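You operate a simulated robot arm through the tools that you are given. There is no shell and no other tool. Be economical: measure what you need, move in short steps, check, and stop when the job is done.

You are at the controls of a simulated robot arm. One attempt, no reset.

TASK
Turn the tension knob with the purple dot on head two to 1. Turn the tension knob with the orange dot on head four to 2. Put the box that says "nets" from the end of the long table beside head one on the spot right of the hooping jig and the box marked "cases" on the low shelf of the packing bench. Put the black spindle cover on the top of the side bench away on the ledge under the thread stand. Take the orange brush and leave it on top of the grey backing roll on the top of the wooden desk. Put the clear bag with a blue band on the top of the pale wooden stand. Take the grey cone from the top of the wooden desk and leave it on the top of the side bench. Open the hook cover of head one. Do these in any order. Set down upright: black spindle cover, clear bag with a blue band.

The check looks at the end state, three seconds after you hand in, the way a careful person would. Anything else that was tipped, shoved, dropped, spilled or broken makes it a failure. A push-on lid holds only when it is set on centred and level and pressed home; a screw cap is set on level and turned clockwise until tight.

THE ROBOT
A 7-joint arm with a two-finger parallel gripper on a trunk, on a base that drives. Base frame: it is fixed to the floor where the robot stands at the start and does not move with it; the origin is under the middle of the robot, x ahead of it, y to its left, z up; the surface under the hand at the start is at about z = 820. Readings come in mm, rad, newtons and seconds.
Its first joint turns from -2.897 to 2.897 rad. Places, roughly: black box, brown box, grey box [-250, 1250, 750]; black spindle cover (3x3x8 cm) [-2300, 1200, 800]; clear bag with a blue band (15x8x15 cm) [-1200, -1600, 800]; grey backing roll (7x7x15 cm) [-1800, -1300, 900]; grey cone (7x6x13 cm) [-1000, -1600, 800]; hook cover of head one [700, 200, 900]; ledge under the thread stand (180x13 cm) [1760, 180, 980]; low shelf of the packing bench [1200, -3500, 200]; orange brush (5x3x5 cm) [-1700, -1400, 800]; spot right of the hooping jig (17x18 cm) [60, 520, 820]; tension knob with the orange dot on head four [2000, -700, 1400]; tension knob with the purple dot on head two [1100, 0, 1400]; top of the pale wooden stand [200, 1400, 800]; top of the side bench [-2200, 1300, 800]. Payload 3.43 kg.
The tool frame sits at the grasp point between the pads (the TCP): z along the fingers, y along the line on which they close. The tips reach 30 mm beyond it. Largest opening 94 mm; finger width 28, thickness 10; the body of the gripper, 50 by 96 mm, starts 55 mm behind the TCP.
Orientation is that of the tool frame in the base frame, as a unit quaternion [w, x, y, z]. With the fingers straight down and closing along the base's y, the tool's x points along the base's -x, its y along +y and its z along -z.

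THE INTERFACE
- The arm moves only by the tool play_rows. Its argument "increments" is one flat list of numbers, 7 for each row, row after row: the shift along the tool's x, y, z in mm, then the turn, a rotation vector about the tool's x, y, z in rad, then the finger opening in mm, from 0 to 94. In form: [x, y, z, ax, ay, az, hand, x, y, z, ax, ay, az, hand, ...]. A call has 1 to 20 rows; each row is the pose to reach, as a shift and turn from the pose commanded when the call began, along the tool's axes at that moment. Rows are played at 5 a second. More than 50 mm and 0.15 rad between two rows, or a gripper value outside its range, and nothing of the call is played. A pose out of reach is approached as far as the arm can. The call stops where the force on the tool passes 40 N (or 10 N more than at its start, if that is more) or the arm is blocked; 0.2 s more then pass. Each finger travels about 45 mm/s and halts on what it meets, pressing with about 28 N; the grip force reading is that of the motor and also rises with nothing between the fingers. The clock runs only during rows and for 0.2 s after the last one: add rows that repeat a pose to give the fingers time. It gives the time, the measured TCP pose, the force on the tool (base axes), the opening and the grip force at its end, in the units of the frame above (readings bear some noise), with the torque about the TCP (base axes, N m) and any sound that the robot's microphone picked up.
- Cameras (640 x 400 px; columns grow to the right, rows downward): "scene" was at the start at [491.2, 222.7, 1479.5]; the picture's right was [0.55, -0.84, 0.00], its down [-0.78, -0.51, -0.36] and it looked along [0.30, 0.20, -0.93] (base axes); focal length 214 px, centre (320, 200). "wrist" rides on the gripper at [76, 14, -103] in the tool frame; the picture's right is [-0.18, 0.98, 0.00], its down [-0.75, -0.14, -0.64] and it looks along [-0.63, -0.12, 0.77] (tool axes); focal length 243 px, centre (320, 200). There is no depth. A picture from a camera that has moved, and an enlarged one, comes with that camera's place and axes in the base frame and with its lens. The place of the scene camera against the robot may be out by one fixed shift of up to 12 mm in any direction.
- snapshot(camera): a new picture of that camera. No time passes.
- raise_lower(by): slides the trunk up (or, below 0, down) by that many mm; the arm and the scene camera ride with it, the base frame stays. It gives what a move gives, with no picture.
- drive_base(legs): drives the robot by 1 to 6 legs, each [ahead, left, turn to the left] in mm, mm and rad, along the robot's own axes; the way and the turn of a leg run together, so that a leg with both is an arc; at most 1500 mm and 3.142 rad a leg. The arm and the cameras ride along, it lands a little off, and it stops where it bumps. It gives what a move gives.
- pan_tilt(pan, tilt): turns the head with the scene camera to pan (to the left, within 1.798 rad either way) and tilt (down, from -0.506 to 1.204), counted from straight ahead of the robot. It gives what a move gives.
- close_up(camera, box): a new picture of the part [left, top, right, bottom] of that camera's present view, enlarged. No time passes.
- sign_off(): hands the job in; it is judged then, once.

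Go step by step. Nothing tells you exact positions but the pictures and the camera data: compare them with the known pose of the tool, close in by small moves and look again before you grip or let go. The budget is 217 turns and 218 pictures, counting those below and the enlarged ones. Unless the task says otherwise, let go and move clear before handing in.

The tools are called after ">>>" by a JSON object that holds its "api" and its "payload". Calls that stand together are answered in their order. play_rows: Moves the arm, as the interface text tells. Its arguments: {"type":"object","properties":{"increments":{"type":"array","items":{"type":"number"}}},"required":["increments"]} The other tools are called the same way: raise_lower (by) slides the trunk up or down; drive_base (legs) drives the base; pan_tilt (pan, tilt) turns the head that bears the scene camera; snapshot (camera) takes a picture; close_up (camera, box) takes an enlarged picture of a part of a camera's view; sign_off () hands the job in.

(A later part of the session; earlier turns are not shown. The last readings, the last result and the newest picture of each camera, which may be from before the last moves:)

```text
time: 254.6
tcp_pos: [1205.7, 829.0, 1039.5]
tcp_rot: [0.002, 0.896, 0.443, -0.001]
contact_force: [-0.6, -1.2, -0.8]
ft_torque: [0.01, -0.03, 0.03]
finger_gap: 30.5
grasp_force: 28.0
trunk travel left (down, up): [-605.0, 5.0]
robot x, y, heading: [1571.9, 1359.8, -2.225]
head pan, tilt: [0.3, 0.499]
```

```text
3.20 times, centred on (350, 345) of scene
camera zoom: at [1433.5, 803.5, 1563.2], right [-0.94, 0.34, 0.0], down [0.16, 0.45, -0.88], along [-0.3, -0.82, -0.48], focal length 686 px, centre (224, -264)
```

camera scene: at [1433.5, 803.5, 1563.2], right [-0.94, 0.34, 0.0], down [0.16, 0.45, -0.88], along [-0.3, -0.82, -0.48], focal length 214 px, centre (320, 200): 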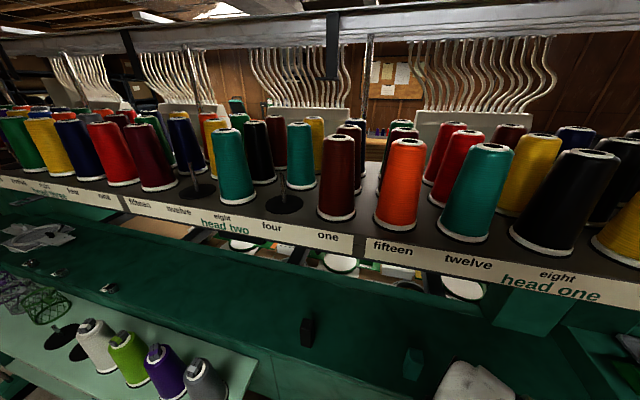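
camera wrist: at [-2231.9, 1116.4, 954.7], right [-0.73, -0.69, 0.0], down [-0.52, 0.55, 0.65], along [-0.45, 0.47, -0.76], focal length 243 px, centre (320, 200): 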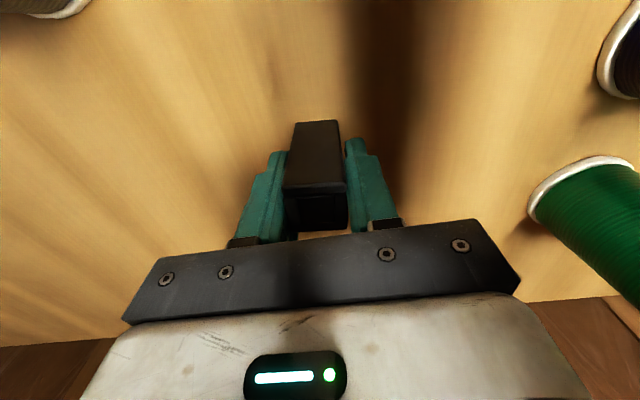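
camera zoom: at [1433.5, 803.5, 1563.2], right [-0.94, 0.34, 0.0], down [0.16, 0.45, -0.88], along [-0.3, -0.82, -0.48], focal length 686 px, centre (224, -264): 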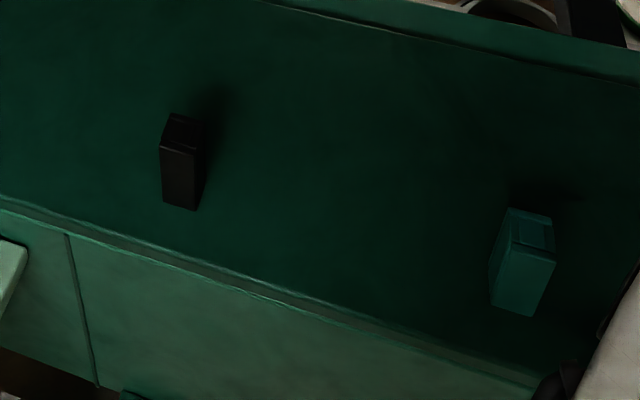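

The ledge is the dark green top (already holding a black and a teal cover), partly under the thread plate. I'll lower the trunk to measure plate height and the clearance.

>>> {"api": "raise_lower", "payload": {"by": -200}}

>>> {"api": "pan_tilt", "payload": {"pan": 0.3, "tilt": 0.3}}

>>> {"api": "snapshot", "payload": {"camera": "scene"}}

```text
time: 256.8
tcp_pos: [1206.4, 829.2, 839.6]
tcp_rot: [0.001, 0.896, 0.444, -0.002]
contact_force: [0.4, -0.1, -0.3]
ft_torque: [-0.01, 0.02, 0.02]
finger_gap: 30.8
grasp_force: 28.0
trunk travel left (down, up): [-405.0, 205.0]
robot x, y, heading: [1575.4, 1360.5, -2.223]
head pan, tilt: [0.3, 0.499]
```

```text
time: 257.5
tcp_pos: [1205.6, 829.1, 840.7]
tcp_rot: [0.002, 0.896, 0.444, -0.002]
contact_force: [0.0, -0.4, 0.0]
ft_torque: [0.04, 0.03, 0.01]
finger_gap: 30.7
grasp_force: 27.4
trunk travel left (down, up): [-405.0, 205.0]
robot x, y, heading: [1572.5, 1362.3, -2.224]
head pan, tilt: [0.3, 0.3]
```

```text
82 pictures are left
camera scene: at [1432.7, 801.4, 1381.5], right [-0.94, 0.34, 0.0], down [0.1, 0.28, -0.95], along [-0.33, -0.9, -0.3], focal length 214 px, centre (320, 200)
```

scene: 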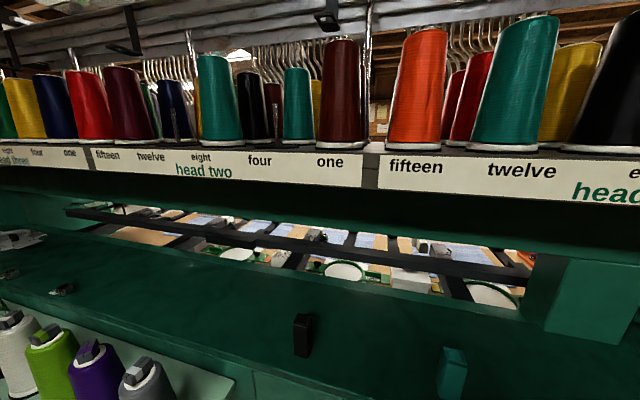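

Plate underside ≈1335, ledge ≈980: the wrist (about 260 mm above the TCP) fits under. I'll restore height, line up at a free stretch between the black and teal covers, and slide in horizontally.

>>> {"api": "raise_lower", "payload": {"by": 205}}

>>> {"api": "drive_base", "payload": {"legs": [[0, 180, 0.02]]}}

>>> {"api": "pan_tilt", "payload": {"pan": 0.0, "tilt": 0.85}}

>>> {"api": "snapshot", "payload": {"camera": "scene"}}

>>> {"api": "snapshot", "payload": {"camera": "wrist"}}

```text
time: 259.7
tcp_pos: [1206.7, 829.3, 1046.2]
tcp_rot: [0.002, 0.896, 0.444, -0.002]
contact_force: [-0.3, 0.1, -0.3]
ft_torque: [0.02, -0.02, -0.01]
finger_gap: 30.6
grasp_force: 28.5
trunk travel left (down, up): [-610.0, 0.0]
robot x, y, heading: [1574.2, 1360.7, -2.226]
head pan, tilt: [0.3, 0.3]
```

```text
time: 261.2
tcp_pos: [1363.2, 712.1, 1045.5]
tcp_rot: [0.002, 0.891, 0.453, -0.002]
contact_force: [-0.1, -0.7, -1.0]
ft_torque: [0.01, -0.01, 0.01]
finger_gap: 30.6
grasp_force: 28.4
trunk travel left (down, up): [-610.0, 0.0]
robot x, y, heading: [1720.7, 1253.8, -2.198]
head pan, tilt: [0.3, 0.3]
```

```text
time: 262.2
tcp_pos: [1363.1, 712.3, 1045.8]
tcp_rot: [0.002, 0.891, 0.453, -0.003]
contact_force: [-0.2, 0.1, -0.2]
ft_torque: [0.01, -0.03, 0.01]
finger_gap: 30.7
grasp_force: 27.7
trunk travel left (down, up): [-610.0, 0.0]
robot x, y, heading: [1725.4, 1254.5, -2.205]
head pan, tilt: [0.0, 0.85]
```

```text
81 pictures are left
camera scene: at [1574.8, 714.9, 1538.2], right [-0.81, 0.59, 0.0], down [0.44, 0.61, -0.66], along [-0.39, -0.53, -0.75], focal length 214 px, centre (320, 200)
```

scene: 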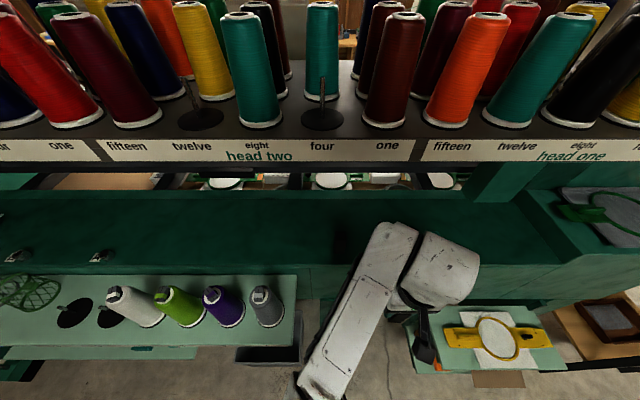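

```text
80 pictures are left
camera wrist: at [1420.6, 766.4, 1148.8], right [0.69, -0.73, 0.0], down [-0.56, -0.52, 0.65], along [-0.47, -0.44, -0.76], focal length 243 px, centre (320, 200)
```

wrist: 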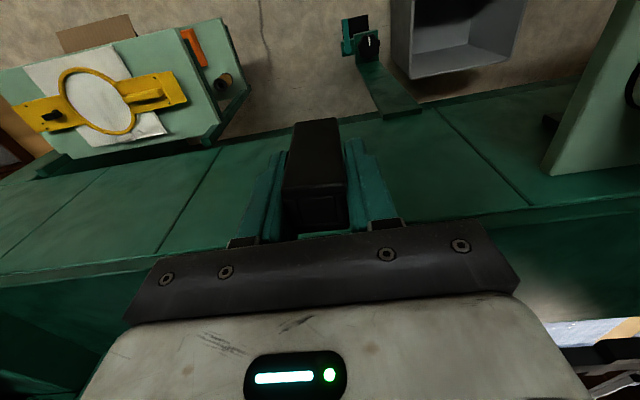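

>>> {"api": "play_rows", "payload": {"increments": [-40, 0, -6, 0, 0, 0, 15, -80, 0, -8, 0, 0, 0, 15, -105, 0, -8, 0, 0, 0, 15, -120, 0, -8, 0, 0, 0, 15]}}

>>> {"api": "snapshot", "payload": {"camera": "scene"}}

>>> {"api": "snapshot", "payload": {"camera": "wrist"}}

```text
time: 263.2
tcp_pos: [1292.1, 614.5, 1054.5]
tcp_rot: [0.001, 0.891, 0.454, -0.003]
contact_force: [-0.9, 0.0, -0.7]
ft_torque: [-0.02, -0.02, -0.01]
finger_gap: 30.7
grasp_force: 28.3
trunk travel left (down, up): [-610.0, 0.0]
robot x, y, heading: [1721.1, 1254.4, -2.204]
head pan, tilt: [0.0, 0.85]
```

```text
79 pictures are left
camera scene: at [1574.8, 714.9, 1538.2], right [-0.81, 0.59, 0.0], down [0.44, 0.61, -0.66], along [-0.39, -0.53, -0.75], focal length 214 px, centre (320, 200)
```

scene: 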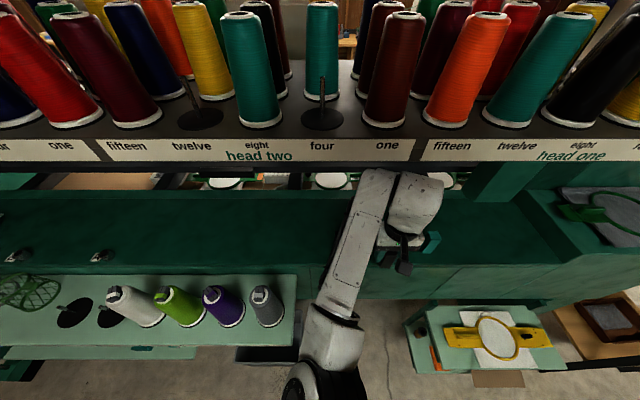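

```text
78 pictures are left
camera wrist: at [1349.2, 668.5, 1156.8], right [0.69, -0.73, 0.0], down [-0.56, -0.52, 0.65], along [-0.47, -0.44, -0.76], focal length 243 px, centre (320, 200)
```

wrist: 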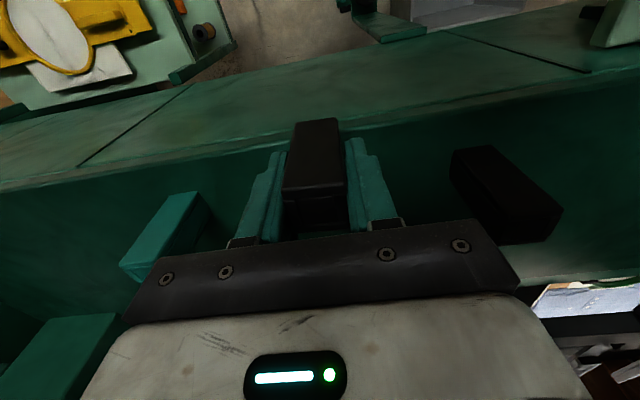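

Room between the neighbours. Lower 10 mm, then slide 40 mm further in.

>>> {"api": "play_rows", "payload": {"increments": [0, 0, 5, 0, 0, 0, 15, 0, 0, 10, 0, 0, 0, 15, -10, 0, 10, 0, 0, 0, 15, -20, 0, 10, 0, 0, 0, 15, -30, 0, 10, 0, 0, 0, 15, -40, 0, 10, 0, 0, 0, 15]}}

>>> {"api": "snapshot", "payload": {"camera": "scene"}}

>>> {"api": "snapshot", "payload": {"camera": "wrist"}}

```text
time: 264.6
tcp_pos: [1268.8, 583.1, 1044.5]
tcp_rot: [0.001, 0.891, 0.454, -0.001]
contact_force: [-0.4, 0.0, -0.8]
ft_torque: [-0.01, 0.03, -0.01]
finger_gap: 30.6
grasp_force: 27.5
trunk travel left (down, up): [-610.0, 0.0]
robot x, y, heading: [1724.0, 1252.8, -2.202]
head pan, tilt: [0.0, 0.85]
```

```text
77 pictures are left
camera scene: at [1574.8, 714.9, 1538.1], right [-0.81, 0.59, 0.0], down [0.44, 0.61, -0.66], along [-0.39, -0.53, -0.75], focal length 214 px, centre (320, 200)
```

scene: 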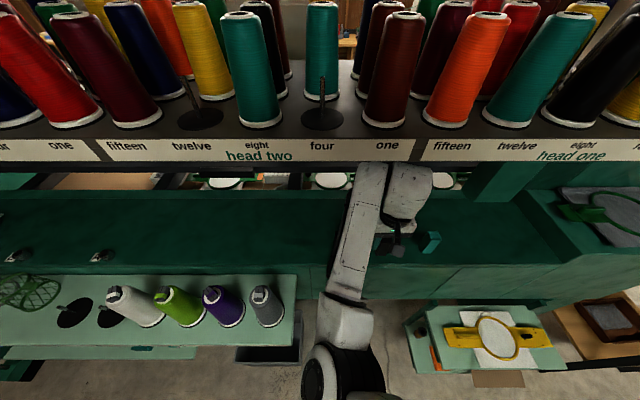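

```text
76 pictures are left
camera wrist: at [1326.6, 636.3, 1147.2], right [0.69, -0.73, 0.0], down [-0.56, -0.52, 0.65], along [-0.47, -0.45, -0.76], focal length 243 px, centre (320, 200)
```

wrist: 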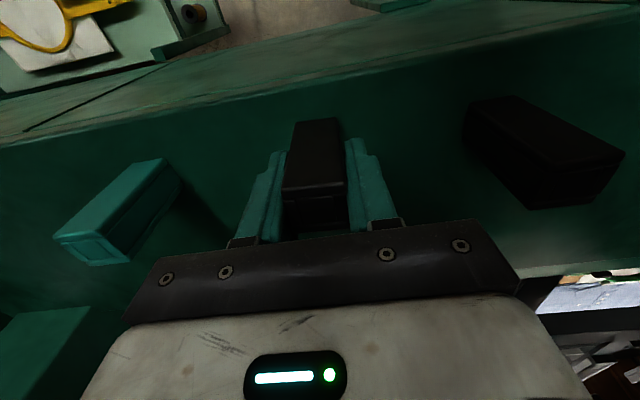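

>>> {"api": "play_rows", "payload": {"increments": [0, 0, 4, 0, 0, 0, 15, 0, 0, 7, 0, 0, 0, 15, 0, 0, 9, 0, 0, 0, 15]}}

```text
time: 265.4
tcp_pos: [1269.7, 582.2, 1037.0]
tcp_rot: [0.001, 0.891, 0.454, -0.005]
contact_force: [-0.9, -1.3, 21.2]
ft_torque: [0.18, -0.1, -0.02]
finger_gap: 30.5
grasp_force: 28.2
trunk travel left (down, up): [-610.0, 0.0]
robot x, y, heading: [1720.7, 1256.2, -2.204]
head pan, tilt: [0.0, 0.85]
```

>>> {"api": "play_rows", "payload": {"increments": [0, 0, -1.5, 0, 0, 0, 32, 0, 0, -1.5, 0, 0, 0, 40, 0, 0, -1.5, 0, 0, 0, 56, 0, 0, -3, 0, 0, 0, 56, 20, 0, -3, 0, 0, 0, 56, 45, 0, -3, 0, 0, 0, 56, 90, 0, -3, 0, 0, 0, 56, 135, 0, -3, 0, 0, 0, 56, 160, 0, -20, 0, 0, 0, 56]}}

>>> {"api": "snapshot", "payload": {"camera": "scene"}}

```text
time: 267.4
tcp_pos: [1364.1, 713.6, 1054.3]
tcp_rot: [0.001, 0.891, 0.454, -0.003]
contact_force: [-0.3, -0.3, -0.9]
ft_torque: [-0.01, -0.06, -0.02]
finger_gap: 56.0
grasp_force: 0.0
trunk travel left (down, up): [-610.0, 0.0]
robot x, y, heading: [1723.8, 1251.3, -2.203]
head pan, tilt: [0.0, 0.85]
```

```text
75 pictures are left
camera scene: at [1574.7, 715.0, 1538.2], right [-0.81, 0.59, 0.0], down [0.44, 0.61, -0.66], along [-0.39, -0.53, -0.75], focal length 214 px, centre (320, 200)
```

scene: 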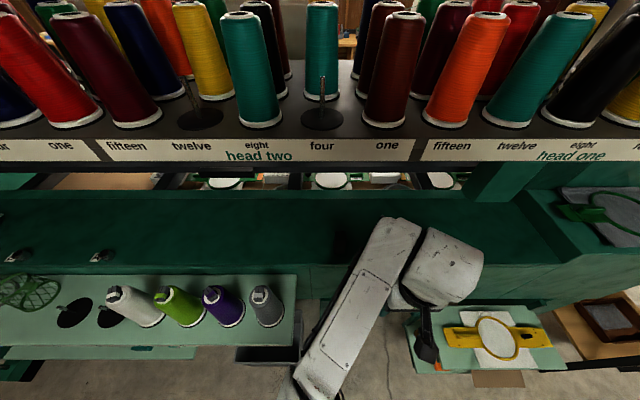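

Back off and verify the cover stands, before driving round to the front-left.

>>> {"api": "drive_base", "payload": {"legs": [[-120, -700, 0]]}}

>>> {"api": "pan_tilt", "payload": {"pan": 0.65, "tilt": 0.55}}

>>> {"api": "close_up", "payload": {"camera": "scene", "box": [160, 150, 480, 350]}}

```text
time: 271.3
tcp_pos: [863.2, 1224.5, 1054.6]
tcp_rot: [0.001, 0.891, 0.454, -0.002]
contact_force: [-0.3, 0.2, 0.1]
ft_torque: [-0.02, -0.03, 0.02]
finger_gap: 55.9
grasp_force: 0.0
trunk travel left (down, up): [-610.0, 0.0]
robot x, y, heading: [1222.0, 1767.6, -2.201]
head pan, tilt: [0.0, 0.85]
```

```text
time: 272.3
tcp_pos: [863.1, 1224.0, 1054.8]
tcp_rot: [0.002, 0.891, 0.454, -0.002]
contact_force: [0.1, -0.4, 0.3]
ft_torque: [0.0, 0.02, 0.01]
finger_gap: 55.7
grasp_force: 0.1
trunk travel left (down, up): [-610.0, 0.0]
robot x, y, heading: [1220.3, 1763.7, -2.202]
head pan, tilt: [0.649, 0.55]
```

```text
2.00 times, centred on (320, 250) of scene
camera zoom: at [1122.2, 1200.6, 1563.5], right [-1.0, -0.02, 0.0], down [-0.01, 0.52, -0.85], along [0.02, -0.85, -0.52], focal length 429 px, centre (320, 100)
```

zoom: 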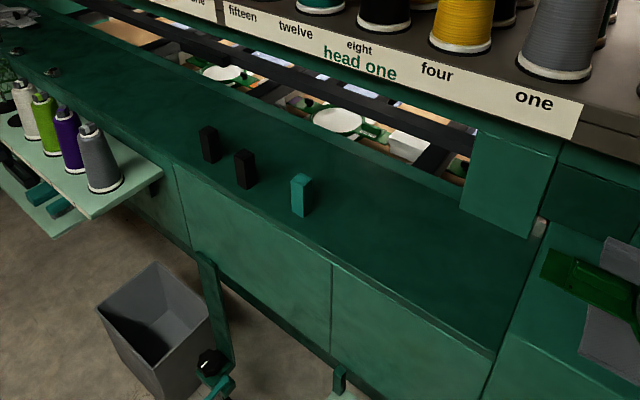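

The three covers stand neatly in a row. Now drive around to the front-left of the long table for the boxes.

>>> {"api": "drive_base", "payload": {"legs": [[0, -1450, 0], [0, -270, 0], [1450, 0, 0], [900, 0, 0], [0, 0, 3.14], [0, -850, 0]]}}

>>> {"api": "pan_tilt", "payload": {"pan": 0.0, "tilt": 0.75}}

>>> {"api": "snapshot", "payload": {"camera": "scene"}}

```text
time: 303.4
tcp_pos: [-467.0, 855.2, 1055.2]
tcp_rot: [0.002, -0.438, 0.899, 0.002]
contact_force: [0.1, -0.2, 0.0]
ft_torque: [0.0, 0.0, 0.02]
finger_gap: 56.0
grasp_force: 0.1
trunk travel left (down, up): [-610.0, 0.0]
robot x, y, heading: [-845.7, 325.3, 0.903]
head pan, tilt: [0.649, 0.55]
```

```text
time: 304.4
tcp_pos: [-466.3, 855.4, 1054.8]
tcp_rot: [0.003, -0.437, 0.899, 0.002]
contact_force: [-0.2, 0.0, 0.2]
ft_torque: [0.0, 0.03, -0.02]
finger_gap: 56.3
grasp_force: 0.2
trunk travel left (down, up): [-610.0, 0.0]
robot x, y, heading: [-842.8, 329.2, 0.902]
head pan, tilt: [0.0, 0.75]
```

```text
73 pictures are left
camera scene: at [-670.1, 858.5, 1546.2], right [0.79, -0.62, 0.0], down [-0.42, -0.54, -0.73], along [0.45, 0.58, -0.68], focal length 214 px, centre (320, 200)
```

scene: 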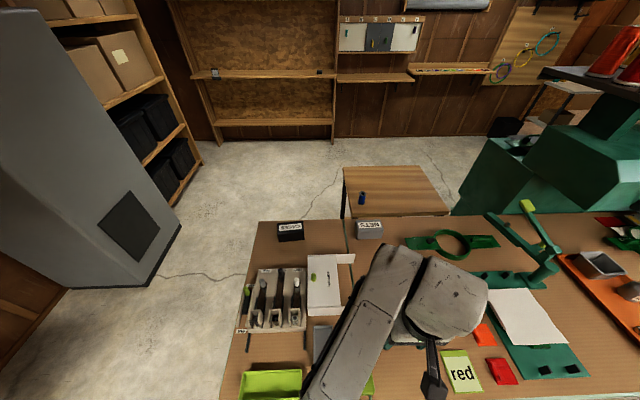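

>>> {"api": "close_up", "payload": {"camera": "scene", "box": [260, 205, 400, 255]}}

```text
4.57 times, centred on (330, 230) of scene
camera zoom: at [-670.1, 858.5, 1546.2], right [0.79, -0.62, 0.0], down [-0.42, -0.54, -0.73], along [0.45, 0.58, -0.68], focal length 980 px, centre (274, 63)
```

zoom: 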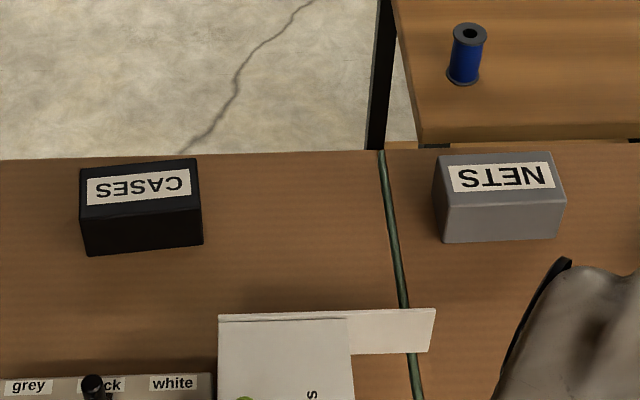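

Boxes are ~11×6.5×6.5 cm with their long side along the table, so I must grip front-to-back (rotate the hand 90°). Drive closer and rotate the hand.

>>> {"api": "drive_base", "payload": {"legs": [[225, 0, 0.04]]}}

>>> {"api": "play_rows", "payload": {"increments": [-15, -5, 0, 0, 0, -0.14, 90, -30, -10, 0, 0, 0, -0.28, 90, -45, -15, 0, 0, 0, -0.42, 90, -60, -20, 0, 0, 0, -0.56, 90, -75, -25, 0, 0, 0, -0.7, 90, -90, -30, 0, 0, 0, -0.84, 90, -105, -35, 0, 0, 0, -0.98, 90, -120, -40, 0, 0, 0, -1.12, 90, -135, -45, 0, 0, 0, -1.26, 90, -150, -50, 0, 0, 0, -1.4, 90, -150, -50, 0, 0, 0, -1.52, 90]}}

>>> {"api": "snapshot", "payload": {"camera": "wrist"}}

```text
time: 306.1
tcp_pos: [-354.3, 1049.4, 1054.1]
tcp_rot: [0.002, -0.456, 0.89, 0.002]
contact_force: [-1.0, -0.1, 0.0]
ft_torque: [0.0, 0.0, -0.04]
finger_gap: 56.1
grasp_force: 0.1
trunk travel left (down, up): [-610.0, 0.0]
robot x, y, heading: [-707.1, 507.9, 0.944]
head pan, tilt: [0.0, 0.75]
```

```text
time: 308.5
tcp_pos: [-224.2, 1142.8, 1055.3]
tcp_rot: [-0.003, 0.944, -0.331, 0.001]
contact_force: [0.2, 1.0, 0.2]
ft_torque: [-0.03, -0.01, 0.03]
finger_gap: 90.2
grasp_force: 0.0
trunk travel left (down, up): [-610.0, 0.0]
robot x, y, heading: [-707.0, 503.9, 0.947]
head pan, tilt: [0.0, 0.75]
```

```text
71 pictures are left
camera wrist: at [-173.7, 1083.1, 1158.5], right [-0.76, -0.65, -0.01], down [-0.5, 0.58, 0.64], along [-0.42, 0.49, -0.77], focal length 243 px, centre (320, 200)
```

wrist: 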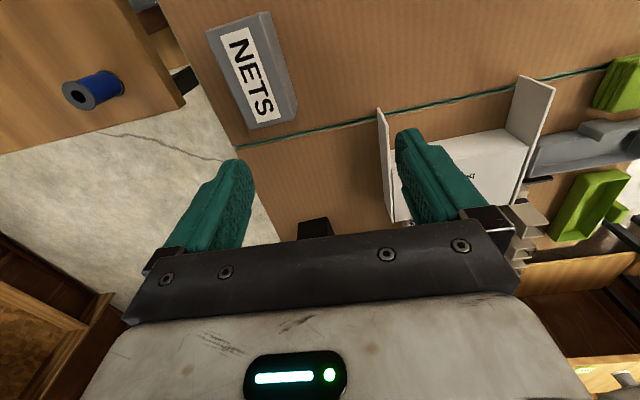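

>>> {"api": "play_rows", "payload": {"increments": [11, -21, 25, 0, 0, -0.02, 92, 22, -43, 50, 0, 0, -0.047, 92, 33, -64, 75, 0, 0, -0.047, 92, 33, -64, 100, 0, 0, -0.047, 92]}}

>>> {"api": "snapshot", "payload": {"camera": "wrist"}}

```text
time: 309.5
tcp_pos: [-158.7, 1169.9, 954.4]
tcp_rot: [-0.003, 0.951, -0.31, 0.0]
contact_force: [-0.3, -0.5, -0.3]
ft_torque: [-0.01, -0.02, 0.0]
finger_gap: 92.1
grasp_force: 0.0
trunk travel left (down, up): [-610.0, 0.0]
robot x, y, heading: [-709.8, 504.8, 0.949]
head pan, tilt: [0.0, 0.75]
```

```text
70 pictures are left
camera wrist: at [-104.6, 1114.6, 1056.6], right [-0.73, -0.69, -0.01], down [-0.53, 0.55, 0.64], along [-0.44, 0.47, -0.77], focal length 243 px, centre (320, 200)
```

wrist: 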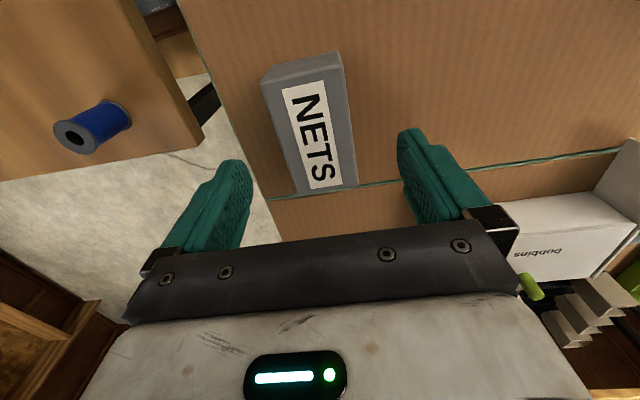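

>>> {"api": "play_rows", "payload": {"increments": [-5, -1, 40, 0, 0, 0, 92, -10, -1, 75, 0, 0, 0, 92, -10, -1, 92, 0, 0, 0, 92, -10, -1, 92, 0, 0, 0, 40, -10, -1, 92, 0, 0, 0, 40, -10, -1, 92, 0, 0, 0, 40]}}

>>> {"api": "snapshot", "payload": {"camera": "wrist"}}

```text
time: 310.9
tcp_pos: [-164.7, 1180.0, 860.1]
tcp_rot: [-0.002, 0.951, -0.309, 0.001]
contact_force: [0.3, 0.2, 0.5]
ft_torque: [-0.01, 0.03, -0.01]
finger_gap: 63.9
grasp_force: 28.0
trunk travel left (down, up): [-610.0, 0.0]
robot x, y, heading: [-710.6, 509.2, 0.946]
head pan, tilt: [0.0, 0.75]
```

```text
69 pictures are left
camera wrist: at [-111.7, 1122.7, 964.2], right [-0.73, -0.69, -0.01], down [-0.53, 0.55, 0.64], along [-0.44, 0.47, -0.77], focal length 243 px, centre (320, 200)
```

wrist: 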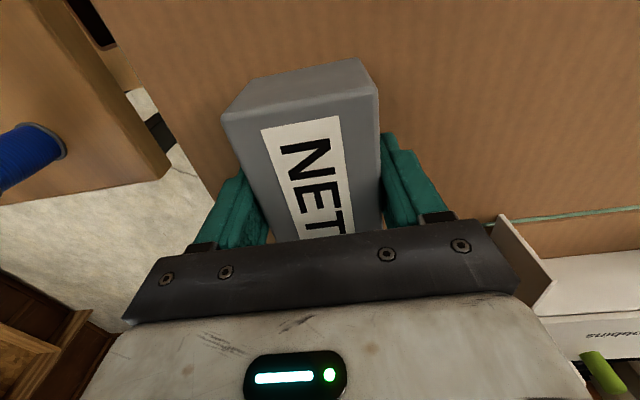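

Box held. Lift, back out, move right in front of the jig's right-hand spot.

>>> {"api": "play_rows", "payload": {"increments": [0, 0, -45, 0, 0, 0, 40, 0, 0, -90, 0, 0, 0, 40, 0, 0, -135, 0, 0, 0, 40, 0, 0, -180, 0, 0, 0, 40]}}

>>> {"api": "drive_base", "payload": {"legs": [[-560, 0, 0], [0, -570, 0]]}}

>>> {"api": "pan_tilt", "payload": {"pan": 0.2, "tilt": 0.8}}

>>> {"api": "snapshot", "payload": {"camera": "scene"}}

>>> {"api": "snapshot", "payload": {"camera": "wrist"}}

```text
time: 311.9
tcp_pos: [-166.8, 1176.0, 1044.8]
tcp_rot: [-0.002, 0.951, -0.31, 0.0]
contact_force: [0.0, -1.3, -0.8]
ft_torque: [0.06, 0.07, 0.02]
finger_gap: 64.1
grasp_force: 28.1
trunk travel left (down, up): [-610.0, 0.0]
robot x, y, heading: [-708.3, 506.5, 0.948]
head pan, tilt: [0.0, 0.75]
```

```text
time: 318.0
tcp_pos: [-25.1, 383.1, 1042.4]
tcp_rot: [-0.003, 0.951, -0.31, 0.0]
contact_force: [0.4, 0.6, -1.6]
ft_torque: [-0.03, 0.03, 0.0]
finger_gap: 63.9
grasp_force: 27.8
trunk travel left (down, up): [-610.0, 0.0]
robot x, y, heading: [-571.5, -285.5, 0.943]
head pan, tilt: [0.0, 0.75]
```

```text
time: 318.8
tcp_pos: [-23.8, 383.8, 1043.3]
tcp_rot: [-0.003, 0.951, -0.31, 0.0]
contact_force: [-0.1, 0.6, -0.3]
ft_torque: [0.0, -0.02, -0.01]
finger_gap: 63.9
grasp_force: 28.5
trunk travel left (down, up): [-610.0, 0.0]
robot x, y, heading: [-570.4, -284.3, 0.942]
head pan, tilt: [0.201, 0.799]
```

```text
68 pictures are left
camera scene: at [-431.6, 256.4, 1542.2], right [0.91, -0.41, 0.0], down [-0.3, -0.65, -0.7], along [0.29, 0.63, -0.72], focal length 214 px, centre (320, 200)
```

scene: 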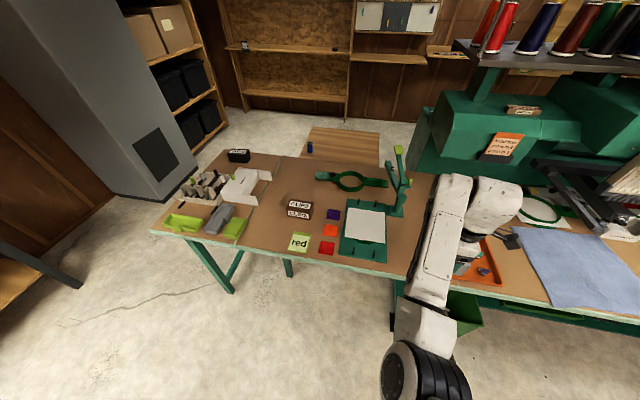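

```text
67 pictures are left
camera wrist: at [28.3, 327.1, 1147.0], right [-0.73, -0.68, -0.01], down [-0.53, 0.56, 0.64], along [-0.44, 0.47, -0.77], focal length 243 px, centre (320, 200)
```

wrist: 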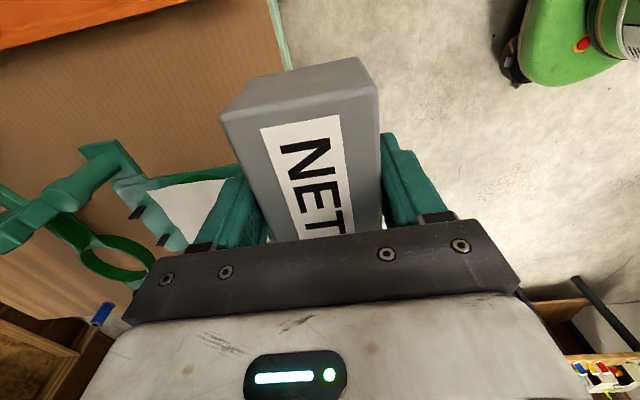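

The free spot spans s −340…−142 between jig and tray; the hand is already laterally centred. Drive 160 mm ahead and lower.

>>> {"api": "drive_base", "payload": {"legs": [[160, 0, 0]]}}

>>> {"api": "play_rows", "payload": {"increments": [0, 0, 45, 0, 0, 0, 40, 0, 0, 90, 0, 0, 0, 40, 0, 0, 130, 0, 0, 0, 40]}}

>>> {"api": "snapshot", "payload": {"camera": "wrist"}}

```text
time: 320.2
tcp_pos: [68.9, 514.9, 1043.4]
tcp_rot: [-0.002, 0.951, -0.31, 0.0]
contact_force: [0.5, -0.7, -1.1]
ft_torque: [0.0, -0.02, 0.04]
finger_gap: 63.9
grasp_force: 27.8
trunk travel left (down, up): [-610.0, 0.0]
robot x, y, heading: [-475.8, -156.4, 0.949]
head pan, tilt: [0.201, 0.799]
```

```text
time: 321.0
tcp_pos: [71.2, 516.8, 911.9]
tcp_rot: [-0.003, 0.951, -0.31, 0.0]
contact_force: [0.2, 0.8, -1.2]
ft_torque: [-0.04, 0.03, 0.02]
finger_gap: 63.9
grasp_force: 27.3
trunk travel left (down, up): [-610.0, 0.0]
robot x, y, heading: [-476.4, -153.1, 0.948]
head pan, tilt: [0.201, 0.799]
```

```text
66 pictures are left
camera wrist: at [124.5, 459.0, 1015.2], right [-0.73, -0.69, -0.01], down [-0.53, 0.55, 0.64], along [-0.44, 0.47, -0.77], focal length 243 px, centre (320, 200)
```

wrist: 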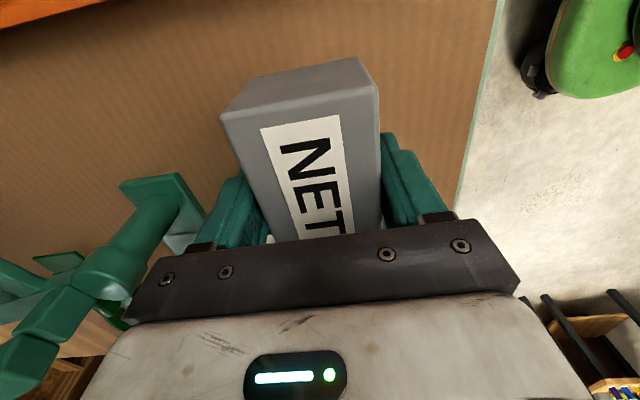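

>>> {"api": "play_rows", "payload": {"increments": [0, 0, 30, 0, 0, 0, 40, 0, 0, 47, 0, 0, 0, 40, 0, 0, 51, 0, 0, 0, 40, 0, 0, 53, 0, 0, 0, 40]}}

```text
time: 322.0
tcp_pos: [70.9, 515.9, 861.0]
tcp_rot: [-0.003, 0.951, -0.31, 0.0]
contact_force: [0.0, -0.7, -1.4]
ft_torque: [0.02, -0.02, 0.02]
finger_gap: 64.0
grasp_force: 28.1
trunk travel left (down, up): [-610.0, 0.0]
robot x, y, heading: [-472.5, -156.6, 0.942]
head pan, tilt: [0.201, 0.799]
```

>>> {"api": "play_rows", "payload": {"increments": [0, 0, 2, 0, 0, 0, 40, 0, 0, 3.5, 0, 0, 0, 40]}}

```text
time: 322.6
tcp_pos: [69.7, 515.8, 860.9]
tcp_rot: [-0.004, 0.951, -0.31, 0.001]
contact_force: [-5.8, -5.2, 21.0]
ft_torque: [-0.07, 0.43, 0.02]
finger_gap: 63.7
grasp_force: 28.3
trunk travel left (down, up): [-610.0, 0.0]
robot x, y, heading: [-474.0, -157.1, 0.946]
head pan, tilt: [0.201, 0.799]
```

Contact. Ease, release, rise.

>>> {"api": "play_rows", "payload": {"increments": [0, 0, -2, 0, 0, 0, 66, 0, 0, -2, 0, 0, 0, 80, 0, 0, -2, 0, 0, 0, 92, 0, 0, -40, 0, 0, 0, 92, 0, 0, -85, 0, 0, 0, 92, 0, 0, -130, 0, 0, 0, 92, 0, 0, -175, 0, 0, 0, 92]}}

>>> {"api": "snapshot", "payload": {"camera": "wrist"}}

```text
time: 324.2
tcp_pos: [67.8, 516.8, 1035.4]
tcp_rot: [-0.001, 0.952, -0.305, 0.006]
contact_force: [3.5, -5.7, -3.2]
ft_torque: [0.47, 0.28, -0.04]
finger_gap: 91.8
grasp_force: 0.2
trunk travel left (down, up): [-610.0, 0.0]
robot x, y, heading: [-474.9, -152.4, 0.942]
head pan, tilt: [0.201, 0.799]
```

```text
65 pictures are left
camera wrist: at [120.5, 461.8, 1139.2], right [-0.72, -0.69, -0.01], down [-0.54, 0.55, 0.63], along [-0.44, 0.46, -0.77], focal length 243 px, centre (320, 200)
```

wrist: 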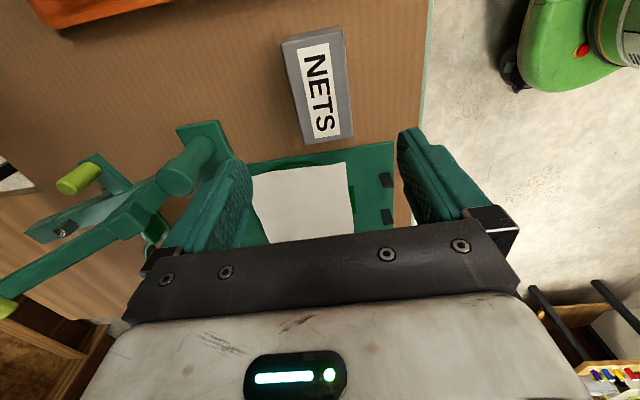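

There's a light contact, probably with the jig's lever post at far-left. Lower a little and move toward the robot before rising.

>>> {"api": "play_rows", "payload": {"increments": [0, 0, 12, 0, 0, 0, 92, 6, 20, 12, 0, 0, 0, 92, 10, 50, 10, 0, 0, 0, 92, 10, 90, 0, 0, 0, 0, 92, 10, 130, 0, 0, 0, 0, 92]}}

>>> {"api": "close_up", "payload": {"camera": "scene", "box": [300, 130, 500, 300]}}

```text
time: 325.4
tcp_pos: [0.4, 404.3, 1028.9]
tcp_rot: [-0.002, 0.951, -0.31, 0.002]
contact_force: [-0.8, 0.1, -0.1]
ft_torque: [-0.04, 0.04, -0.02]
finger_gap: 91.9
grasp_force: 0.1
trunk travel left (down, up): [-610.0, 0.0]
robot x, y, heading: [-476.3, -159.4, 0.945]
head pan, tilt: [0.201, 0.799]
```

```text
2.35 times, centred on (400, 215) of scene
camera zoom: at [-337.7, 387.2, 1542.2], right [0.91, -0.41, 0.0], down [-0.3, -0.65, -0.7], along [0.29, 0.63, -0.72], focal length 505 px, centre (132, 165)
```

zoom: 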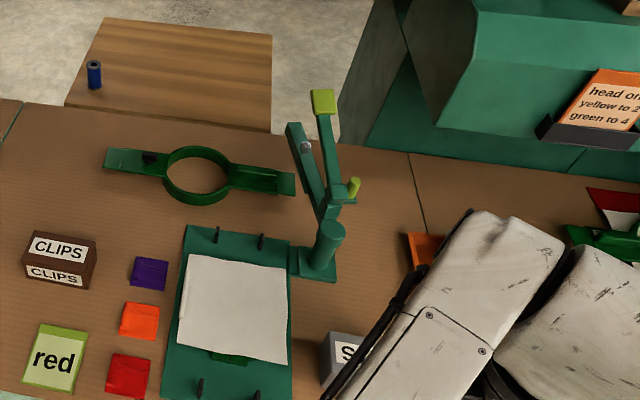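

Nets box is placed. Now back to the cases box.

>>> {"api": "drive_base", "payload": {"legs": [[0, 911, 0], [390, 0, 0]]}}

>>> {"api": "play_rows", "payload": {"increments": [0, -40, 0, 0, 0, 0, 92, 0, -80, 0, 0, 0, 0, 92, 0, -115, 30, 0, 0, 0, 92, 0, -125, 65, 0, 0, 0, 92]}}

>>> {"api": "snapshot", "payload": {"camera": "wrist"}}

```text
time: 332.3
tcp_pos: [-509.6, 1265.4, 1029.4]
tcp_rot: [-0.003, 0.951, -0.309, 0.0]
contact_force: [-1.0, 0.0, 0.0]
ft_torque: [0.01, 0.02, 0.02]
finger_gap: 92.1
grasp_force: 0.0
trunk travel left (down, up): [-610.0, 0.0]
robot x, y, heading: [-989.0, 706.5, 0.946]
head pan, tilt: [0.201, 0.799]
```

```text
time: 333.3
tcp_pos: [-435.8, 1367.0, 966.4]
tcp_rot: [-0.003, 0.95, -0.311, 0.0]
contact_force: [-0.1, 0.6, -1.1]
ft_torque: [0.01, 0.02, 0.03]
finger_gap: 92.1
grasp_force: 0.0
trunk travel left (down, up): [-610.0, 0.0]
robot x, y, heading: [-982.6, 706.7, 0.947]
head pan, tilt: [0.201, 0.799]
```

```text
63 pictures are left
camera wrist: at [-381.9, 1311.6, 1070.3], right [-0.73, -0.68, 0.0], down [-0.53, 0.56, 0.64], along [-0.44, 0.47, -0.77], focal length 243 px, centre (320, 200)
```

wrist: 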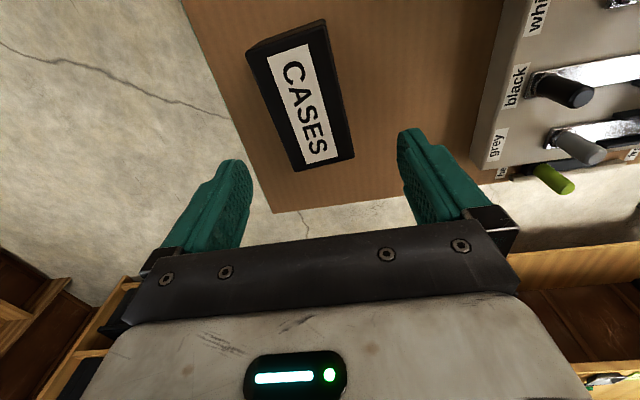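

>>> {"api": "play_rows", "payload": {"increments": [5, -4, 40, 0, 0, 0, 92, 11, -8, 80, 0, 0, 0, 92, 11, -8, 106, 0, 0, 0, 92, 11, -8, 106, 0, 0, 0, 40, 11, -8, 106, 0, 0, 0, 40, 11, -8, 106, 0, 0, 0, 40]}}

>>> {"api": "snapshot", "payload": {"camera": "wrist"}}

```text
time: 334.7
tcp_pos: [-420.3, 1369.8, 860.6]
tcp_rot: [-0.003, 0.951, -0.31, 0.001]
contact_force: [-1.1, 0.2, -0.4]
ft_torque: [0.02, 0.02, 0.03]
finger_gap: 64.9
grasp_force: 28.0
trunk travel left (down, up): [-610.0, 0.0]
robot x, y, heading: [-984.7, 707.5, 0.944]
head pan, tilt: [0.201, 0.799]
```

```text
62 pictures are left
camera wrist: at [-366.7, 1313.2, 963.1], right [-0.73, -0.69, -0.01], down [-0.53, 0.55, 0.64], along [-0.44, 0.47, -0.77], focal length 243 px, centre (320, 200)
```

wrist: 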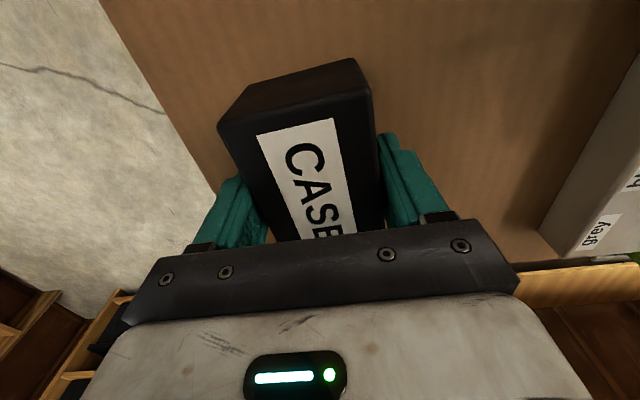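

Cases box held. Lift, back out, turn to face the far wall and drive along to the packing bench.

>>> {"api": "play_rows", "payload": {"increments": [0, 0, -45, 0, 0, 0, 40, 0, 0, -90, 0, 0, 0, 40, 0, 0, -135, 0, 0, 0, 40, 0, 0, -180, 0, 0, 0, 40]}}

>>> {"api": "drive_base", "payload": {"legs": [[-560, 0, 0], [0, 0, -3.14], [0, 1450, 0], [0, 1450, 0], [0, 1100, 0]]}}

>>> {"api": "pan_tilt", "payload": {"pan": 0.2, "tilt": 0.6}}

>>> {"api": "snapshot", "payload": {"camera": "scene"}}

```text
time: 335.7
tcp_pos: [-420.3, 1366.2, 1038.0]
tcp_rot: [-0.002, 0.951, -0.311, 0.0]
contact_force: [0.3, -1.1, -1.6]
ft_torque: [0.05, 0.06, -0.04]
finger_gap: 64.5
grasp_force: 27.7
trunk travel left (down, up): [-610.0, 0.0]
robot x, y, heading: [-984.4, 707.7, 0.945]
head pan, tilt: [0.201, 0.799]
```

```text
time: 365.1
tcp_pos: [1433.1, -2738.5, 1039.1]
tcp_rot: [0.0, 0.284, 0.959, -0.003]
contact_force: [-0.8, -0.1, -0.9]
ft_torque: [-0.02, -0.01, -0.01]
finger_gap: 63.7
grasp_force: 27.9
trunk travel left (down, up): [-610.0, 0.0]
robot x, y, heading: [1959.2, -2049.8, -2.14]
head pan, tilt: [0.201, 0.799]
```

```text
time: 365.9
tcp_pos: [1438.9, -2738.7, 1040.9]
tcp_rot: [-0.002, 0.283, 0.959, -0.003]
contact_force: [-0.8, 0.4, -1.1]
ft_torque: [0.01, 0.0, -0.01]
finger_gap: 64.0
grasp_force: 27.7
trunk travel left (down, up): [-610.0, 0.0]
robot x, y, heading: [1958.6, -2051.0, -2.143]
head pan, tilt: [0.201, 0.6]
```

```text
61 pictures are left
camera scene: at [1848.3, -2610.0, 1559.8], right [-0.93, 0.36, -0.01], down [0.21, 0.53, -0.82], along [-0.3, -0.77, -0.57], focal length 214 px, centre (320, 200)
```

scene: 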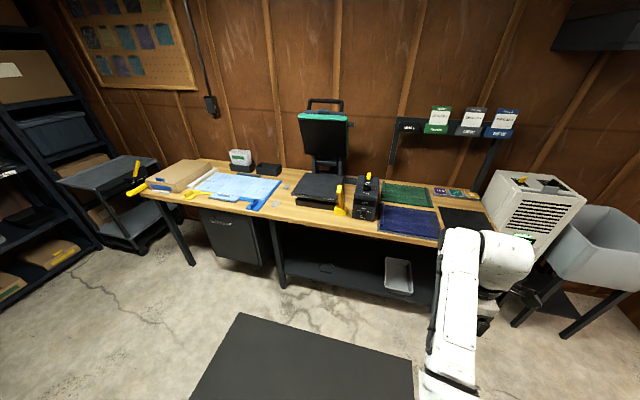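

>>> {"api": "close_up", "payload": {"camera": "scene", "box": [260, 220, 460, 320]}}

```text
3.20 times, centred on (360, 270) of scene
camera zoom: at [1848.3, -2610.0, 1559.8], right [-0.93, 0.36, -0.01], down [0.21, 0.53, -0.82], along [-0.3, -0.77, -0.57], focal length 686 px, centre (192, -24)
```

zoom: 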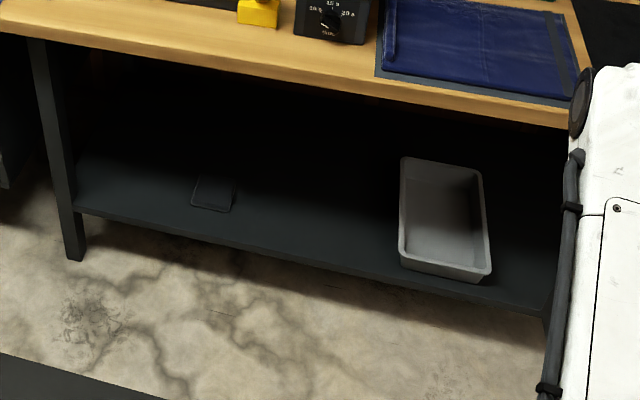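

The low shelf's middle is free between a black pad and a grey tray. Lower the trunk and approach.

>>> {"api": "raise_lower", "payload": {"by": -400}}

>>> {"api": "raise_lower", "payload": {"by": -200}}

>>> {"api": "drive_base", "payload": {"legs": [[0, 218, -0.06], [330, 0, 0]]}}

>>> {"api": "pan_tilt", "payload": {"pan": 0.2, "tilt": 0.75}}

>>> {"api": "snapshot", "payload": {"camera": "scene"}}

>>> {"api": "snapshot", "payload": {"camera": "wrist"}}

```text
time: 369.7
tcp_pos: [1438.7, -2739.0, 641.1]
tcp_rot: [-0.002, 0.283, 0.959, -0.004]
contact_force: [0.6, -0.3, -0.4]
ft_torque: [-0.01, 0.01, -0.04]
finger_gap: 63.8
grasp_force: 28.4
trunk travel left (down, up): [-210.0, 400.0]
robot x, y, heading: [1962.6, -2045.5, -2.143]
head pan, tilt: [0.201, 0.6]
```

```text
time: 371.9
tcp_pos: [1439.4, -2739.6, 441.8]
tcp_rot: [-0.002, 0.284, 0.959, -0.003]
contact_force: [0.4, 0.8, -1.4]
ft_torque: [0.01, -0.03, -0.01]
finger_gap: 63.8
grasp_force: 28.4
trunk travel left (down, up): [-10.0, 600.0]
robot x, y, heading: [1960.9, -2051.3, -2.141]
head pan, tilt: [0.201, 0.6]
```

```text
time: 375.4
tcp_pos: [1385.0, -3105.0, 440.9]
tcp_rot: [-0.002, 0.311, 0.95, -0.003]
contact_force: [-0.4, 0.8, -0.8]
ft_torque: [0.01, 0.03, -0.02]
finger_gap: 64.1
grasp_force: 28.1
trunk travel left (down, up): [-10.0, 600.0]
robot x, y, heading: [1948.3, -2444.8, -2.202]
head pan, tilt: [0.201, 0.6]
```

```text
time: 376.1
tcp_pos: [1383.3, -3103.6, 439.5]
tcp_rot: [-0.002, 0.311, 0.95, -0.002]
contact_force: [1.1, 0.4, -1.4]
ft_torque: [0.01, -0.01, -0.01]
finger_gap: 64.0
grasp_force: 27.8
trunk travel left (down, up): [-10.0, 600.0]
robot x, y, heading: [1943.6, -2444.6, -2.197]
head pan, tilt: [0.201, 0.75]
```

```text
59 pictures are left
camera scene: at [1810.9, -2995.6, 948.2], right [-0.91, 0.41, 0.0], down [0.28, 0.62, -0.73], along [-0.3, -0.67, -0.68], focal length 214 px, centre (320, 200)
```

scene: 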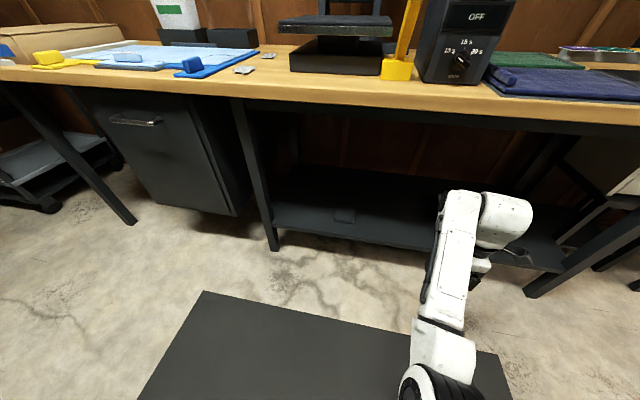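

```text
58 pictures are left
camera wrist: at [1332.2, -3047.4, 544.7], right [0.73, 0.68, -0.01], down [0.53, -0.56, 0.64], along [0.43, -0.47, -0.77], focal length 243 px, centre (320, 200)
```

wrist: 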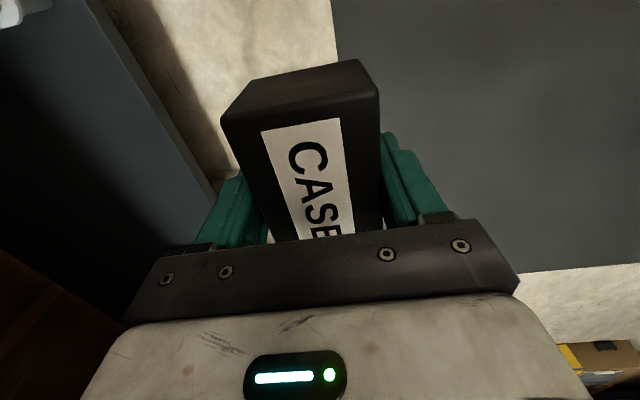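

>>> {"api": "play_rows", "payload": {"increments": [0, 0, 43, 0, 0, 0, 40, 0, 0, 86, 0, 0, 0, 40, 0, 0, 129, 0, 0, 0, 40, 0, 0, 160, 0, 0, 0, 40]}}

>>> {"api": "drive_base", "payload": {"legs": [[150, 40, 0]]}}

>>> {"api": "snapshot", "payload": {"camera": "scene"}}

>>> {"api": "snapshot", "payload": {"camera": "wrist"}}

```text
time: 377.1
tcp_pos: [1382.7, -3105.1, 280.3]
tcp_rot: [-0.003, 0.311, 0.951, -0.003]
contact_force: [-0.3, 0.2, -1.0]
ft_torque: [0.04, 0.01, 0.03]
finger_gap: 64.0
grasp_force: 28.6
trunk travel left (down, up): [-10.0, 600.0]
robot x, y, heading: [1943.8, -2440.6, -2.197]
head pan, tilt: [0.201, 0.75]
```

```text
time: 378.5
tcp_pos: [1327.0, -3252.2, 279.7]
tcp_rot: [-0.003, 0.311, 0.95, -0.003]
contact_force: [0.1, 0.5, -1.4]
ft_torque: [-0.01, 0.02, 0.03]
finger_gap: 64.0
grasp_force: 28.1
trunk travel left (down, up): [-10.0, 600.0]
robot x, y, heading: [1890.3, -2589.7, -2.198]
head pan, tilt: [0.201, 0.75]
```

```text
57 pictures are left
camera scene: at [1754.9, -3141.7, 948.2], right [-0.91, 0.41, 0.0], down [0.28, 0.62, -0.73], along [-0.3, -0.67, -0.68], focal length 214 px, centre (320, 200)
```

scene: 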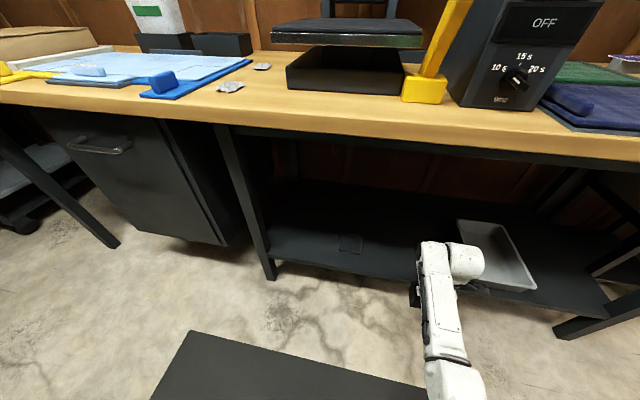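

```text
56 pictures are left
camera wrist: at [1274.3, -3194.8, 384.4], right [0.73, 0.68, -0.01], down [0.53, -0.56, 0.64], along [0.43, -0.47, -0.77], focal length 243 px, centre (320, 200)
```

wrist: 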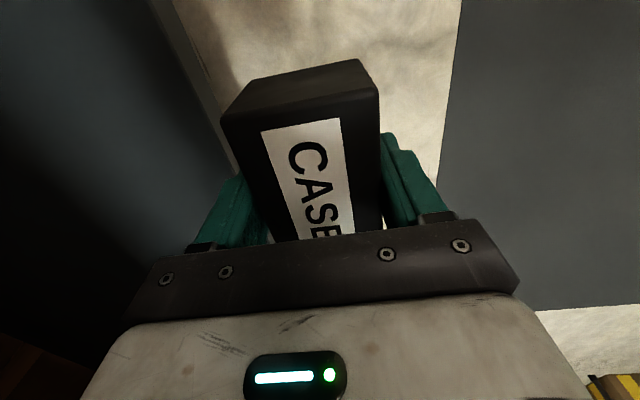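

>>> {"api": "drive_base", "payload": {"legs": [[150, 0, 0]]}}

>>> {"api": "snapshot", "payload": {"camera": "scene"}}

```text
time: 379.8
tcp_pos: [1239.0, -3371.9, 279.4]
tcp_rot: [-0.003, 0.311, 0.95, -0.002]
contact_force: [0.6, 0.1, -0.9]
ft_torque: [0.0, -0.01, -0.02]
finger_gap: 64.0
grasp_force: 28.0
trunk travel left (down, up): [-10.0, 600.0]
robot x, y, heading: [1799.0, -2712.4, -2.199]
head pan, tilt: [0.201, 0.75]
```

```text
55 pictures are left
camera scene: at [1667.4, -3261.5, 948.2], right [-0.91, 0.42, 0.0], down [0.28, 0.62, -0.73], along [-0.3, -0.67, -0.68], focal length 214 px, centre (320, 200)
```

scene: 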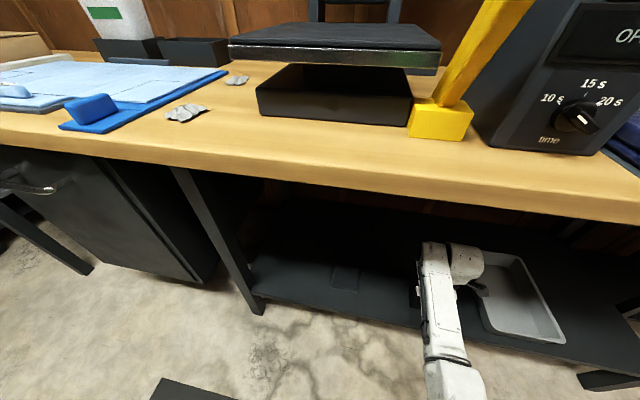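

Inside the shelf with room. Lower to contact.

>>> {"api": "play_rows", "payload": {"increments": [0, 0, 20, 0, 0, 0, 40, 0, 0, 30, 0, 0, 0, 40, 0, 0, 35, 0, 0, 0, 40, 0, 0, 38, 0, 0, 0, 40, 0, 0, 40, 0, 0, 0, 40]}}

```text
time: 380.5
tcp_pos: [1235.8, -3373.2, 256.5]
tcp_rot: [-0.005, 0.311, 0.951, -0.003]
contact_force: [11.9, 12.1, 30.1]
ft_torque: [0.92, -1.41, 0.12]
finger_gap: 64.1
grasp_force: 27.6
trunk travel left (down, up): [-10.0, 600.0]
robot x, y, heading: [1801.4, -2707.8, -2.2]
head pan, tilt: [0.201, 0.75]
stopped in row 3: the force on the tool passed its limit at 52 N (the readings are from after the stop); the commanded pose is now the measured one
```

Contact seems to be at the near finger on the shelf's front lip. Raise, go 45 mm deeper, lower again.

>>> {"api": "play_rows", "payload": {"increments": [0, 0, -10, 0, 0, 0, 40, 0, 0, -22, 0, 0, 0, 40]}}

>>> {"api": "drive_base", "payload": {"legs": [[48, 0, 0]]}}

>>> {"api": "play_rows", "payload": {"increments": [0, 0, 10, 0, 0, 0, 40, 0, 0, 18, 0, 0, 0, 40, 0, 0, 22, 0, 0, 0, 40, 0, 0, 26, 0, 0, 0, 40]}}

>>> {"api": "snapshot", "payload": {"camera": "wrist"}}

```text
time: 381.1
tcp_pos: [1237.1, -3373.3, 273.0]
tcp_rot: [-0.004, 0.311, 0.951, -0.003]
contact_force: [0.4, -0.4, -0.9]
ft_torque: [0.02, -0.01, 0.01]
finger_gap: 63.7
grasp_force: 27.8
trunk travel left (down, up): [-10.0, 600.0]
robot x, y, heading: [1803.8, -2710.7, -2.197]
head pan, tilt: [0.201, 0.75]
```

```text
time: 382.0
tcp_pos: [1205.5, -3409.7, 274.4]
tcp_rot: [-0.005, 0.312, 0.95, -0.003]
contact_force: [-0.2, 0.2, -0.8]
ft_torque: [0.02, 0.0, -0.01]
finger_gap: 63.9
grasp_force: 27.6
trunk travel left (down, up): [-10.0, 600.0]
robot x, y, heading: [1773.8, -2750.8, -2.198]
head pan, tilt: [0.201, 0.75]
```

```text
time: 382.8
tcp_pos: [1206.4, -3410.3, 256.7]
tcp_rot: [-0.004, 0.311, 0.95, -0.002]
contact_force: [11.2, 10.2, 26.8]
ft_torque: [0.6, -1.35, 0.29]
finger_gap: 64.2
grasp_force: 28.0
trunk travel left (down, up): [-10.0, 600.0]
robot x, y, heading: [1772.9, -2750.3, -2.2]
head pan, tilt: [0.201, 0.75]
stopped in row 4: the force on the tool passed its limit at 47 N (the readings are from after the stop); the commanded pose is now the measured one
```

```text
54 pictures are left
camera wrist: at [1154.7, -3354.0, 359.5], right [0.73, 0.68, -0.01], down [0.53, -0.56, 0.64], along [0.43, -0.47, -0.77], focal length 243 px, centre (320, 200)
```

wrist: 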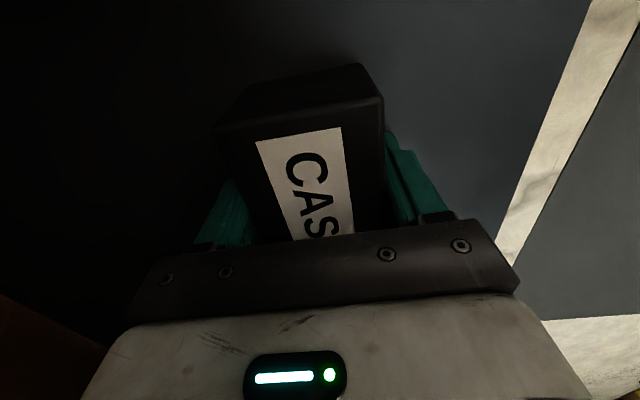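

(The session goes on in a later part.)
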